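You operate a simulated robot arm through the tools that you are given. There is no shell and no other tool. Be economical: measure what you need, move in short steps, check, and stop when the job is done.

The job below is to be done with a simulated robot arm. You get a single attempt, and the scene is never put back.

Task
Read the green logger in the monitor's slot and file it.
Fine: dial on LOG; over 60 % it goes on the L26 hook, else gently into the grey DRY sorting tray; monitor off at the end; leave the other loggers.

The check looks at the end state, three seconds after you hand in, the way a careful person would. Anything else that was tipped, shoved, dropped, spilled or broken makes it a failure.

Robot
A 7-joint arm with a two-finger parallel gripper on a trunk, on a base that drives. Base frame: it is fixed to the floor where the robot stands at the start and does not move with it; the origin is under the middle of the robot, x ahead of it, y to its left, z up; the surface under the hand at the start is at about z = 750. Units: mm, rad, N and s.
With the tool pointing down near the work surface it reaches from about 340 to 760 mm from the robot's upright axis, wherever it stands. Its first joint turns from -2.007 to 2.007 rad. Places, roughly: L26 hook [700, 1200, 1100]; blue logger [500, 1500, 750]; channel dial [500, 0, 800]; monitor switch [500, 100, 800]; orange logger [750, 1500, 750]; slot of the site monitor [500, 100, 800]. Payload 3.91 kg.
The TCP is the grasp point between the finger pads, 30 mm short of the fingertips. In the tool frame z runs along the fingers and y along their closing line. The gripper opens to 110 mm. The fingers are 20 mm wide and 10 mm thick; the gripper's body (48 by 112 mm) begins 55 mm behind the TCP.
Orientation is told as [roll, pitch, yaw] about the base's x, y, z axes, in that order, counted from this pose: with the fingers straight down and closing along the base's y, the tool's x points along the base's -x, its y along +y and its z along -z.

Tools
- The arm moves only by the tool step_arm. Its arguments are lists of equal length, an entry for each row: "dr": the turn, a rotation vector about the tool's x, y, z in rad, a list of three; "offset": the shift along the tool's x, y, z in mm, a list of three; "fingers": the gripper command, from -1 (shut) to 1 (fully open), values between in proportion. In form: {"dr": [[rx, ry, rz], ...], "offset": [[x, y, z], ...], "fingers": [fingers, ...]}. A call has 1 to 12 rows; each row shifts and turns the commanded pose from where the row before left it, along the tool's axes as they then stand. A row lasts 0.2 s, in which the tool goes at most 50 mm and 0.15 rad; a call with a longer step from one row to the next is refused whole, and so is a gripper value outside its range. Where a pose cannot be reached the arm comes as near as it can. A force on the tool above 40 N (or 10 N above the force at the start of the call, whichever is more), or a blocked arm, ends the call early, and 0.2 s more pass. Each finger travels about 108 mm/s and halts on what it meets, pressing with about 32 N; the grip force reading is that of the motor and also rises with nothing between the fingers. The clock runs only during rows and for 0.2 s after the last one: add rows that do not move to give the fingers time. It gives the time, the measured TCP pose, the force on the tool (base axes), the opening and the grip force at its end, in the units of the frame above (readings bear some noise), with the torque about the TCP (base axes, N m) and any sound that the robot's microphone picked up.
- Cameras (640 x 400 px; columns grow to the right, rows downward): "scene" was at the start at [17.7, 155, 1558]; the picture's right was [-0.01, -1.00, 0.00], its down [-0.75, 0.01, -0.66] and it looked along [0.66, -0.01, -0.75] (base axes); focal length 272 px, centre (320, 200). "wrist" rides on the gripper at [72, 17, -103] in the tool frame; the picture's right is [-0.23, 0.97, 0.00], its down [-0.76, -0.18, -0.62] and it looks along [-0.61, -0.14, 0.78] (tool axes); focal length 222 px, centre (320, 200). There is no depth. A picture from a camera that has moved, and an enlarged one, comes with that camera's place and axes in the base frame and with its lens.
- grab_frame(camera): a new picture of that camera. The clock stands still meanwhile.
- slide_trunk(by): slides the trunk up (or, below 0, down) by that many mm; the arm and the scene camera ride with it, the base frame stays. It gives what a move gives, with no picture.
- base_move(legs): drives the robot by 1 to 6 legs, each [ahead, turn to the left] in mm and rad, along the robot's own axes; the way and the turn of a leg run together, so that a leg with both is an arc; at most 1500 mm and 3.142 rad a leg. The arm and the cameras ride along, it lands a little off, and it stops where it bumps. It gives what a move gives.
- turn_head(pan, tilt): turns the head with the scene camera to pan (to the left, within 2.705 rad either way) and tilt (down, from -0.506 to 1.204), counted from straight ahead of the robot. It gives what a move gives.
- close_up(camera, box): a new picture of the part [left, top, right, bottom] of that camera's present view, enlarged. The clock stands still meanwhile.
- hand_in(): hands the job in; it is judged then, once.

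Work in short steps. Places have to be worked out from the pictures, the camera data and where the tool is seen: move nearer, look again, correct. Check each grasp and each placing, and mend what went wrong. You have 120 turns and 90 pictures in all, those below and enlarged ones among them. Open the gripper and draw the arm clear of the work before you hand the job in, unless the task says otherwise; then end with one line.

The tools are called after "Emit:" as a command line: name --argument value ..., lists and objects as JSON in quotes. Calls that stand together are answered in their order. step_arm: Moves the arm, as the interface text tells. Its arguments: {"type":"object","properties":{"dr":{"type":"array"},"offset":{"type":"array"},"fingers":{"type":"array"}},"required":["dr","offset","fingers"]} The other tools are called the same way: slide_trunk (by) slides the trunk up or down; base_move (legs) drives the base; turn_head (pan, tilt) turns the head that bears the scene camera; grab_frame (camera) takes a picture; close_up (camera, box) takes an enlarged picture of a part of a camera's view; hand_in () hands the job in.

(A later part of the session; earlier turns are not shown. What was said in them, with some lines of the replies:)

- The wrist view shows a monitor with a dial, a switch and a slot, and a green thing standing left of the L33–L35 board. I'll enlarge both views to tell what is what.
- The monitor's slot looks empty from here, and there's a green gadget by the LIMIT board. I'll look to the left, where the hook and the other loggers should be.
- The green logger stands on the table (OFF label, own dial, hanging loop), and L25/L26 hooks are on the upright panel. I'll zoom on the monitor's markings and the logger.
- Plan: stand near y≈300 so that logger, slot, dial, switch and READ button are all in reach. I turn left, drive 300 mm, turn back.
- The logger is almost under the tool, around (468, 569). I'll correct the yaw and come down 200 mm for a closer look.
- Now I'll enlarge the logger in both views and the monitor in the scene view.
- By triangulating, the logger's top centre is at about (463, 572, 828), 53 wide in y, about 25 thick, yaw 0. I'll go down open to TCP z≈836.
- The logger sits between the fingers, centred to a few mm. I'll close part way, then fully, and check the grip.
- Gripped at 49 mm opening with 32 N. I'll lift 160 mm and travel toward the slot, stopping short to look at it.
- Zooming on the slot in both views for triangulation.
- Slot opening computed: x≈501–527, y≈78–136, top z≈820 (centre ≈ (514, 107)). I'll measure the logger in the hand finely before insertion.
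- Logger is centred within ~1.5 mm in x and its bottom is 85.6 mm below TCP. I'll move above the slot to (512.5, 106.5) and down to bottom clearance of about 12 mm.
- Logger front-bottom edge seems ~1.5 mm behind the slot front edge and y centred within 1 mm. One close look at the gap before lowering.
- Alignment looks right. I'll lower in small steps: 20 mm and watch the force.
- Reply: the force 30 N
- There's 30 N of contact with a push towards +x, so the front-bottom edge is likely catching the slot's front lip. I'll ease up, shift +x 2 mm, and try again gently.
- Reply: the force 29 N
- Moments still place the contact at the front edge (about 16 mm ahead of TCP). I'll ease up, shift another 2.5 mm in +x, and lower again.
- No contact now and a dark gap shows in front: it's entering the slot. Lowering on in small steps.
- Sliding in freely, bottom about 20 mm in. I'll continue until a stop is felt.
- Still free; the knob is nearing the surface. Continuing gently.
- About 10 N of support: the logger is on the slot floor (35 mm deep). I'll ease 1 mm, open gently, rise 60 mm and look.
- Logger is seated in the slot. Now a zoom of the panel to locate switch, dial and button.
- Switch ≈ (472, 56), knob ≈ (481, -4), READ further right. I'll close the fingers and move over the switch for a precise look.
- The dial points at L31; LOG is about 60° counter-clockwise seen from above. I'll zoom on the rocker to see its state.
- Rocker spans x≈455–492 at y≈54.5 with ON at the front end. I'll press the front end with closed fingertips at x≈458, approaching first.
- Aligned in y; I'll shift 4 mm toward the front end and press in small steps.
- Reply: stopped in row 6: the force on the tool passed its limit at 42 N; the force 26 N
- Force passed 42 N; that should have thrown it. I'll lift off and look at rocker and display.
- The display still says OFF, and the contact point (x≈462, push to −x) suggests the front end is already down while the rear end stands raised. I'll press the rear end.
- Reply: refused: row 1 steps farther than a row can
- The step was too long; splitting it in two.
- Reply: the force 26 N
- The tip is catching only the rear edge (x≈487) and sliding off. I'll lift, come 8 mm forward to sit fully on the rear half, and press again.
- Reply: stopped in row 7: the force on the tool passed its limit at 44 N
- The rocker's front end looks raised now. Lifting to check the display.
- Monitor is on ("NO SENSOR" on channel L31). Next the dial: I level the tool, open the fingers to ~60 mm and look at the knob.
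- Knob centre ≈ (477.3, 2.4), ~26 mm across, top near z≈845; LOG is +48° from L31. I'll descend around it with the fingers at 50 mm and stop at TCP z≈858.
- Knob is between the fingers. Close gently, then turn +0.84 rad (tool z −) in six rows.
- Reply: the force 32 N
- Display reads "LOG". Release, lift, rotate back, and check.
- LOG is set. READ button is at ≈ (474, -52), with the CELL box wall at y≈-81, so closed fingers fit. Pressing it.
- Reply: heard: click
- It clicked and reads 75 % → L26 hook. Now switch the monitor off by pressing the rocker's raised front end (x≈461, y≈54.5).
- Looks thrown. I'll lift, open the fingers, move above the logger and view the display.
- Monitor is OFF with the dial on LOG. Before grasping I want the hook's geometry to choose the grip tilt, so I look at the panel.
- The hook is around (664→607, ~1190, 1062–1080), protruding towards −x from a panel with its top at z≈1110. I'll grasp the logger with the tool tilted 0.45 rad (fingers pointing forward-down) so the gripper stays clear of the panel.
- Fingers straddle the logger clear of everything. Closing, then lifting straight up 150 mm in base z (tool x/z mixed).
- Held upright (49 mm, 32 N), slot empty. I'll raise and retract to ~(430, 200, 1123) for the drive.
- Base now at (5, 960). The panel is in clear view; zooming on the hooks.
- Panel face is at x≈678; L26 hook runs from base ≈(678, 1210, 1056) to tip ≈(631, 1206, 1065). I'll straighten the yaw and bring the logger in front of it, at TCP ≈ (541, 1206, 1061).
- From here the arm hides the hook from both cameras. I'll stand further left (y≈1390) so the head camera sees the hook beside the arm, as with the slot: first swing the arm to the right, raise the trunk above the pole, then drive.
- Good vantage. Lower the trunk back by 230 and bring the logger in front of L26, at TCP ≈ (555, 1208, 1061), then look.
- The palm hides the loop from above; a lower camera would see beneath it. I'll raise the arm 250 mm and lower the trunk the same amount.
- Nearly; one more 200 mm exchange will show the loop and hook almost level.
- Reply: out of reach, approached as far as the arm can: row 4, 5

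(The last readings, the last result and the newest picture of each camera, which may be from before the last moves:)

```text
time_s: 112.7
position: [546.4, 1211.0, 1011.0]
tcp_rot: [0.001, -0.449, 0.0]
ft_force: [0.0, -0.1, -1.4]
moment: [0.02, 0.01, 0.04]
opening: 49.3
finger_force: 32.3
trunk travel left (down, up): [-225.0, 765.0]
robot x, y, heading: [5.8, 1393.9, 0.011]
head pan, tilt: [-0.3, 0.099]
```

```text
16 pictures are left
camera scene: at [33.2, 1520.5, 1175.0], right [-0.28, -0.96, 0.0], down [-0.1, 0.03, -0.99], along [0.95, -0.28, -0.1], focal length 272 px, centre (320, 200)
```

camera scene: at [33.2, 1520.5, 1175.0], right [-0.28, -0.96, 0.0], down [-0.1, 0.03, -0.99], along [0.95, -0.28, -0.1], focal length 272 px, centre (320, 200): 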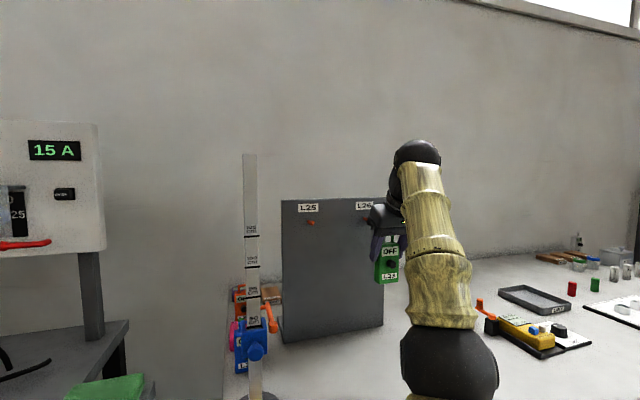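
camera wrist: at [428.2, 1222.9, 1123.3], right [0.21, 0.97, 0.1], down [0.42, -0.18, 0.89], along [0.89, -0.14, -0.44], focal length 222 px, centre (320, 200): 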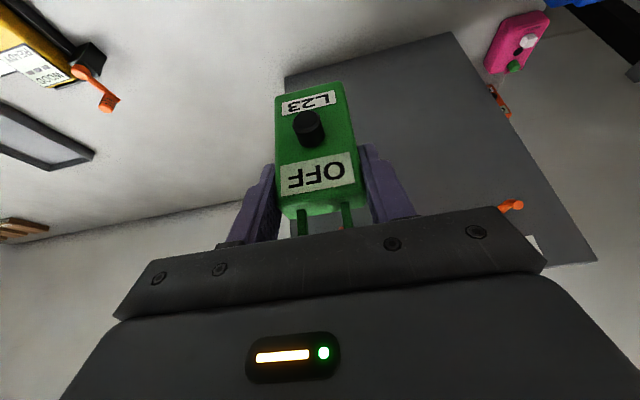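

The arm's upper reach limit was met. I'll bring the trunk up 75 and the arm down 25, giving TCP ≈1061 with leeway, then zoom.

Emit:
slide_trunk --by 75

Emit:
step_arm --dr '[[0, 0, 0], [0, 0, 0]]' --offset '[[10.9, 0, 22.5], [0, 0, 0]]' --fingers '[-1, -1]'

Emit:
close_up --camera "scene" --box '[340, 190, 420, 310]'

```text
time_s: 113.8
position: [546.2, 1210.9, 1085.4]
tcp_rot: [0.0, -0.449, -0.001]
ft_force: [0.2, 0.2, -1.3]
moment: [0.02, -0.01, 0.0]
opening: 49.9
finger_force: 31.8
trunk travel left (down, up): [-300.0, 690.0]
robot x, y, heading: [6.4, 1394.5, 0.009]
head pan, tilt: [-0.3, 0.099]
```

```text
time_s: 114.4
position: [546.3, 1210.2, 1061.2]
tcp_rot: [-0.002, -0.448, 0.0]
ft_force: [0.3, -0.3, -1.6]
moment: [0.03, -0.02, 0.01]
opening: 49.5
finger_force: 32.0
trunk travel left (down, up): [-300.0, 690.0]
robot x, y, heading: [7.1, 1392.6, 0.015]
head pan, tilt: [-0.3, 0.099]
```

```text
3.33 times, centred on (380, 250) of scene
camera zoom: at [33.1, 1520.5, 1250.1], right [-0.28, -0.96, 0.0], down [-0.1, 0.03, -0.99], along [0.95, -0.28, -0.1], focal length 908 px, centre (120, 33)
```

zoom: 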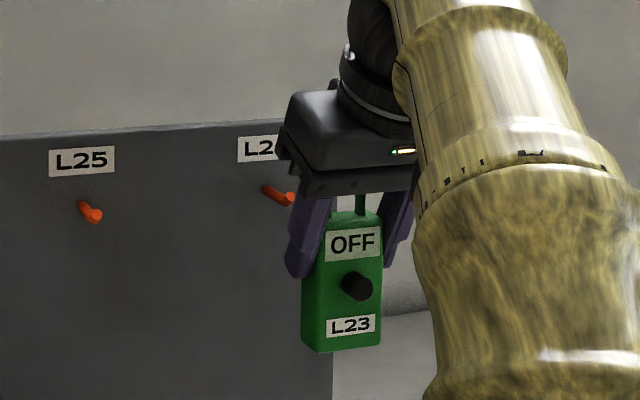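

Hook tip and loop are both visible. In this view the logger's body top is at ≈1066 and the hook tip at ≈1059, so I lower ~14 mm and advance to about 18 mm before the tip, then compare again.

Emit:
step_arm --dr '[[0, 0, 0], [0, 0, 0], [0, 0, 0]]' --offset '[[-24, 0.5, 19.35], [-24, 0.5, 19.35], [0, 0, 0]]' --fingers '[-1, -1, -1]'

Emit:
close_up --camera "scene" --box '[350, 210, 410, 260]'

```text
time_s: 115.2
position: [603.2, 1215.5, 1042.4]
tcp_rot: [0.0, -0.447, 0.0]
ft_force: [-1.0, 0.2, -0.8]
moment: [-0.02, 0.03, -0.06]
opening: 49.5
finger_force: 31.7
out of reach, approached as far as the arm can: row 2
trunk travel left (down, up): [-300.0, 690.0]
robot x, y, heading: [10.1, 1394.0, 0.013]
head pan, tilt: [-0.3, 0.099]
```

```text
8.00 times, centred on (380, 235) of scene
camera zoom: at [33.6, 1520.5, 1250.0], right [-0.28, -0.96, 0.0], down [-0.1, 0.03, -0.99], along [0.95, -0.28, -0.1], focal length 2179 px, centre (-160, -80)
```

zoom: 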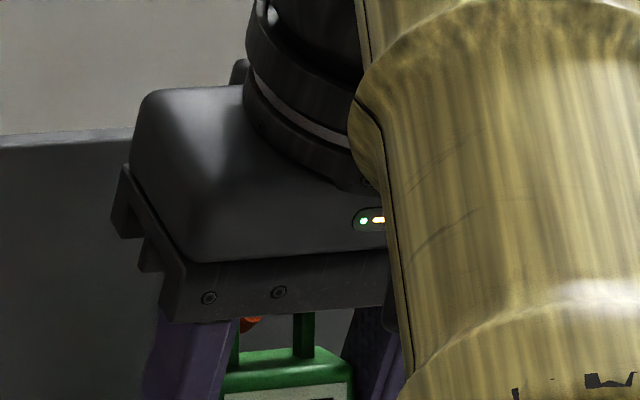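

The tip sits just behind the loop, between the posts; body top ≈1053, hook ≈1059, so z=1042 is good and y should be ≈1211. The arm is at its reach limit, so I back off 40 mm and swap 120 mm between arm and trunk.

Emit:
step_arm --dr '[[0, 0, 0], [0, 0, 0], [0, 0, 0], [0, 0, 0], [0, 0, 0]]' --offset '[[36, -4.5, -17.4], [17.4, 0, 36], [17.4, 0, 36], [17.4, 0, 36], [0, 0, 0]]' --fingers '[-1, -1, -1, -1, -1]'

Emit:
slide_trunk --by 120

Emit:
turn_head --pan -0.3 --tilt 0.3

```text
time_s: 116.4
position: [562.5, 1210.0, 925.6]
tcp_rot: [-0.001, -0.448, 0.001]
ft_force: [-0.3, -0.2, -0.7]
moment: [0.01, 0.0, 0.01]
opening: 49.3
finger_force: 32.2
trunk travel left (down, up): [-300.0, 690.0]
robot x, y, heading: [6.7, 1390.7, 0.012]
head pan, tilt: [-0.3, 0.099]
```

```text
time_s: 117.9
position: [561.9, 1209.0, 1045.6]
tcp_rot: [-0.002, -0.449, 0.001]
ft_force: [0.7, -0.8, -0.6]
moment: [0.01, 0.0, 0.0]
opening: 49.6
finger_force: 31.9
trunk travel left (down, up): [-420.0, 570.0]
robot x, y, heading: [8.4, 1391.9, 0.014]
head pan, tilt: [-0.3, 0.099]
```

```text
time_s: 118.6
position: [562.5, 1209.4, 1046.5]
tcp_rot: [0.0, -0.447, 0.0]
ft_force: [-0.1, -0.2, -0.8]
moment: [-0.01, 0.02, 0.01]
opening: 49.2
finger_force: 32.1
trunk travel left (down, up): [-420.0, 570.0]
robot x, y, heading: [5.6, 1390.0, 0.015]
head pan, tilt: [-0.3, 0.3]
```

Now forward to TCP ≈ (606, 1211, 1042.5) — loop about 18 mm short of the tip — and one check picture.

Emit:
step_arm --dr '[[0, 0, 0], [0, 0, 0], [0, 0, 0]]' --offset '[[-19, 0.7, 11], [-19, 0.7, 11], [0, 0, 0]]' --fingers '[-1, -1, -1]'

Emit:
close_up --camera "scene" --box '[345, 190, 405, 240]'

```text
time_s: 119.4
position: [607.0, 1210.0, 1042.2]
tcp_rot: [0.0, -0.449, 0.0]
ft_force: [0.5, 0.1, -0.8]
moment: [0.0, 0.01, 0.02]
opening: 49.4
finger_force: 32.5
trunk travel left (down, up): [-420.0, 570.0]
robot x, y, heading: [7.8, 1390.4, 0.012]
head pan, tilt: [-0.3, 0.3]
```

```text
8.00 times, centred on (375, 215) of scene
camera zoom: at [34.7, 1520.1, 1351.4], right [-0.28, -0.96, 0.0], down [-0.28, 0.08, -0.96], along [0.92, -0.27, -0.3], focal length 2179 px, centre (-120, 80)
```

zoom: 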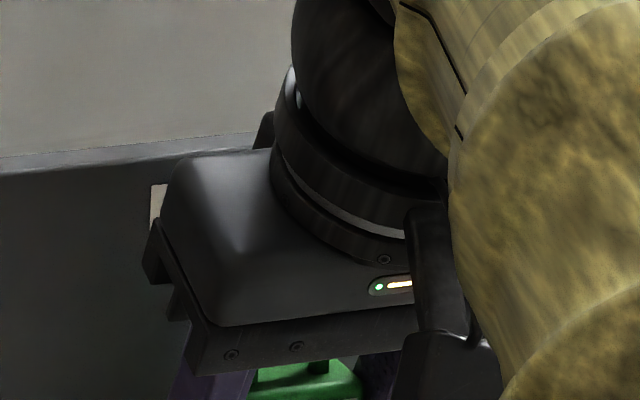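

As expected it's hidden, so I go by force: advance 20 mm in 5 mm steps.

Emit:
step_arm --dr '[[0, 0, 0], [0, 0, 0], [0, 0, 0], [0, 0, 0], [0, 0, 0]]' --offset '[[-4.5, 0.2, 2.2], [-4.5, 0.2, 2.2], [-4.5, 0.2, 2.2], [-4.5, 0.2, 2.2], [0, 0, 0]]' --fingers '[-1, -1, -1, -1, -1]'

```text
time_s: 120.6
position: [626.9, 1211.4, 1041.0]
tcp_rot: [0.0, -0.447, 0.0]
ft_force: [-0.6, 0.4, -7.3]
moment: [0.04, 0.1, 0.0]
opening: 49.4
finger_force: 31.5
trunk travel left (down, up): [-420.0, 570.0]
robot x, y, heading: [8.6, 1391.1, 0.017]
head pan, tilt: [-0.3, 0.3]
```

A downward push of ~6.5 N located ~15 mm ahead of TCP: the hook, through the loop, is touching the body's top. I lower 3 mm and advance further.

Emit:
step_arm --dr '[[0, 0, 0], [0, 0, 0], [0, 0, 0], [0, 0, 0]]' --offset '[[1.5, 0, 3.1], [-4.1, 0.0, 3.1], [-4.1, 0, 3.1], [0, 0, 0]]' --fingers '[-1, -1, -1, -1]'

```text
time_s: 121.6
position: [638.5, 1212.4, 1038.2]
tcp_rot: [0.001, -0.448, 0.002]
ft_force: [-0.4, 0.1, -1.3]
moment: [0.03, 0.01, 0.04]
opening: 49.3
finger_force: 32.0
trunk travel left (down, up): [-420.0, 570.0]
robot x, y, heading: [4.0, 1394.2, 0.013]
head pan, tilt: [-0.3, 0.3]
```

Free again with the loop about 14 mm past the tip. Now lower in 1.5 mm steps until the loop bears on the hook.

Emit:
step_arm --dr '[[0, 0, 0], [0, 0, 0], [0, 0, 0], [0, 0, 0]]' --offset '[[0.65, 0, 1.35], [0.65, 0, 1.35], [0.65, 0, 1.35], [0, 0, 0]]' --fingers '[-1, -1, -1, -1]'

```text
time_s: 122.6
position: [636.8, 1211.4, 1033.4]
tcp_rot: [-0.003, -0.449, 0.001]
ft_force: [1.7, -0.1, 2.9]
moment: [0.02, 0.01, -0.04]
opening: 49.5
finger_force: 31.7
trunk travel left (down, up): [-420.0, 570.0]
robot x, y, heading: [6.7, 1394.9, 0.008]
head pan, tilt: [-0.3, 0.3]
```

Upward force appears (+2.9 N vs −1): loop bearing on the hook. One more mm to confirm.

Emit:
step_arm --dr '[[0, 0, 0], [0, 0, 0]]' --offset '[[0.4, 0, 0.9], [0, 0, 0]]' --fingers '[-1, -1]'

Emit:
grab_frame --camera "scene"

```text
time_s: 123.2
position: [636.3, 1211.9, 1033.6]
tcp_rot: [-0.002, -0.452, -0.001]
ft_force: [6.3, -2.1, 11.7]
moment: [0.01, 0.18, 0.02]
opening: 49.2
finger_force: 32.0
trunk travel left (down, up): [-420.0, 570.0]
robot x, y, heading: [4.9, 1391.1, 0.014]
head pan, tilt: [-0.3, 0.3]
```

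```text
12 pictures are left
camera scene: at [34.1, 1520.2, 1351.6], right [-0.28, -0.96, 0.0], down [-0.28, 0.08, -0.96], along [0.92, -0.27, -0.3], focal length 272 px, centre (320, 200)
```

scene: 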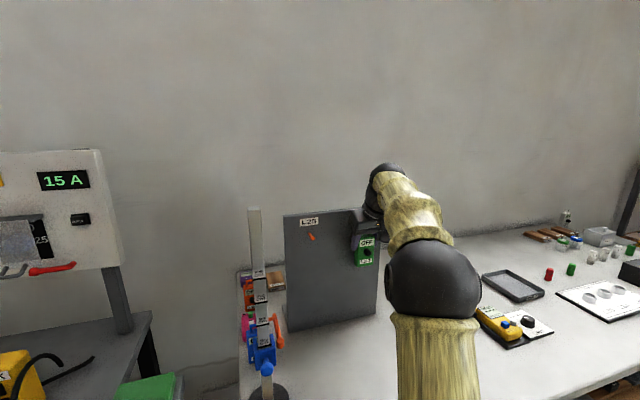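

Bears 12 N with a +x component, just as a loop on an up-sloped hook would. I relieve 1 mm and open the fingers a little.

Emit:
step_arm --dr '[[0, 0, 0], [0, 0, 0], [0, 0, 0], [0, 0, 0], [0, 0, 0]]' --offset '[[-0.5, 0, -1.0], [0, 0, 0], [0, 0, 0], [0, 0, 0], [0, 0, 0]]' --fingers '[-1, 0.0, 0.1, 0.2, 0.2]'

Emit:
close_up --camera "scene" --box '[335, 195, 405, 275]'

```text
time_s: 124.4
position: [636.2, 1211.2, 1032.3]
tcp_rot: [-0.001, -0.449, -0.002]
ft_force: [0.4, -0.1, -0.9]
moment: [-0.02, -0.01, 0.01]
opening: 66.3
finger_force: 0.1
trunk travel left (down, up): [-420.0, 570.0]
robot x, y, heading: [7.7, 1392.0, 0.014]
head pan, tilt: [-0.3, 0.3]
```

```text
5.00 times, centred on (370, 235) of scene
camera zoom: at [34.4, 1520.1, 1351.4], right [-0.28, -0.96, 0.0], down [-0.28, 0.08, -0.96], along [0.92, -0.27, -0.3], focal length 1362 px, centre (70, 25)
```

zoom: 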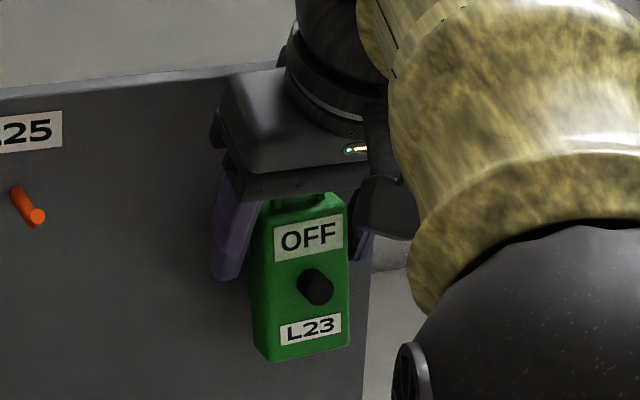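

The logger hangs free on L26. I open fully and withdraw straight back in −x.

Emit:
step_arm --dr '[[0, 0, 0], [0, 0, 0], [0, 0, 0], [0, 0, 0], [0, 0, 0], [0, 0, 0]]' --offset '[[0, 0, 0], [9, 0, -4.35], [18, 0, -8.7], [36, 0, -17.4], [36, 0, -17.4], [36, 0, -17.4]]' --fingers '[0.7, 0.7, 0.7, 0.7, 0.7, 0.7]'

Emit:
grab_frame --camera "scene"

Emit:
close_up --camera "scene" --box '[335, 195, 405, 275]'

```text
time_s: 125.8
position: [488.6, 1213.9, 1033.9]
tcp_rot: [-0.001, -0.449, 0.001]
ft_force: [0.0, 0.0, 0.2]
moment: [0.01, 0.01, 0.0]
opening: 93.5
finger_force: 0.0
trunk travel left (down, up): [-420.0, 570.0]
robot x, y, heading: [7.1, 1393.3, 0.015]
head pan, tilt: [-0.3, 0.3]
```

```text
10 pictures are left
camera scene: at [34.3, 1520.2, 1351.4], right [-0.28, -0.96, 0.0], down [-0.28, 0.08, -0.96], along [0.92, -0.27, -0.3], focal length 272 px, centre (320, 200)
```

scene: 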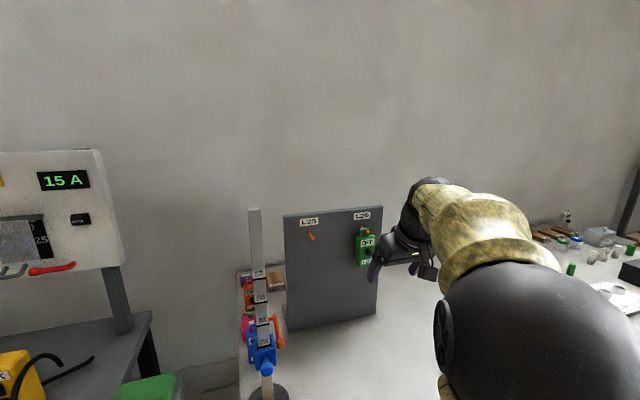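

```text
5.00 times, centred on (370, 235) of scene
camera zoom: at [34.3, 1520.2, 1351.4], right [-0.28, -0.96, 0.0], down [-0.28, 0.08, -0.96], along [0.92, -0.27, -0.3], focal length 1362 px, centre (70, 25)
```

zoom: 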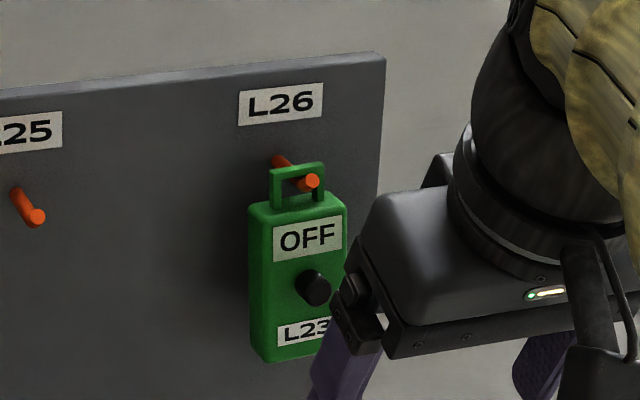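

The loop hangs on the L26 hook. I'll draw the arm further clear and check the monitor and table one last time.

Emit:
step_arm --dr '[[0, 0, 0], [0, 0, 0], [0, 0, 0], [0, 0, 0]]' --offset '[[20, -20, -30], [20, -20, -30], [10, 0, -30], [0, 0, -30]]' --fingers '[0.7, 0.7, 0.7, 0.7]'

Emit:
turn_head --pan -0.95 --tilt 0.3

Emit:
grab_frame --camera "scene"

Emit:
grab_frame --camera "wrist"

```text
time_s: 126.8
position: [390.9, 1171.9, 1119.8]
tcp_rot: [0.0, -0.45, 0.002]
ft_force: [0.1, -1.0, -0.3]
moment: [0.0, -0.06, -0.02]
opening: 93.5
finger_force: 0.1
trunk travel left (down, up): [-420.0, 570.0]
robot x, y, heading: [9.2, 1395.4, 0.011]
head pan, tilt: [-0.3, 0.3]
```

```text
time_s: 127.9
position: [391.6, 1173.5, 1121.2]
tcp_rot: [0.0, -0.45, 0.001]
ft_force: [-0.8, -0.1, 0.6]
moment: [-0.01, 0.0, 0.03]
opening: 93.3
finger_force: 0.1
trunk travel left (down, up): [-420.0, 570.0]
robot x, y, heading: [7.1, 1394.4, 0.015]
head pan, tilt: [-0.949, 0.3]
```

```text
8 pictures are left
camera scene: at [0.1, 1471.5, 1351.4], right [-0.81, -0.59, 0.0], down [-0.18, 0.24, -0.96], along [0.57, -0.77, -0.3], focal length 272 px, centre (320, 200)
```

scene: 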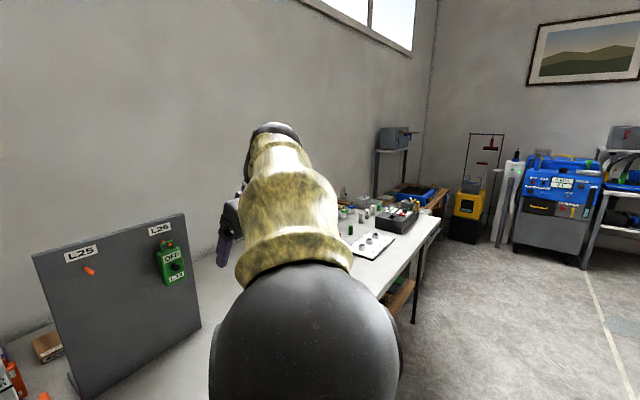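

```text
7 pictures are left
camera wrist: at [280.6, 1188.6, 1181.2], right [0.2, 0.97, 0.1], down [0.42, -0.18, 0.89], along [0.89, -0.14, -0.44], focal length 222 px, centre (320, 200)
```

wrist: 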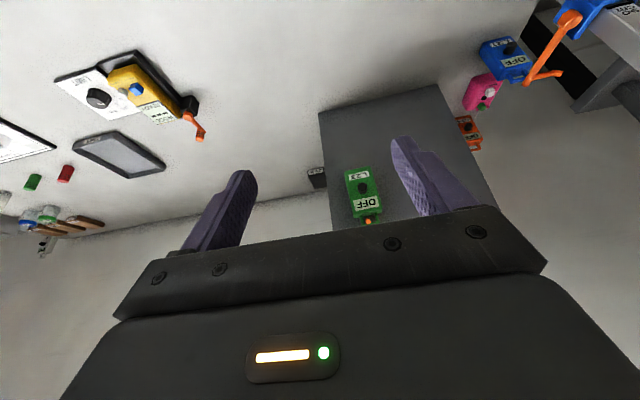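

The logger is steady on L26, the monitor was left off with its dial on LOG, the blue and orange loggers are untouched, and the arm is clear with the gripper open. Handing in.

Emit:
hand_in

```text
The job is handed in.
```

The green logger (L23) read 75 % with the dial on LOG, so it now hangs on the L26 hook; the monitor is switched off, the other loggers were left alone, and the job is handed in.
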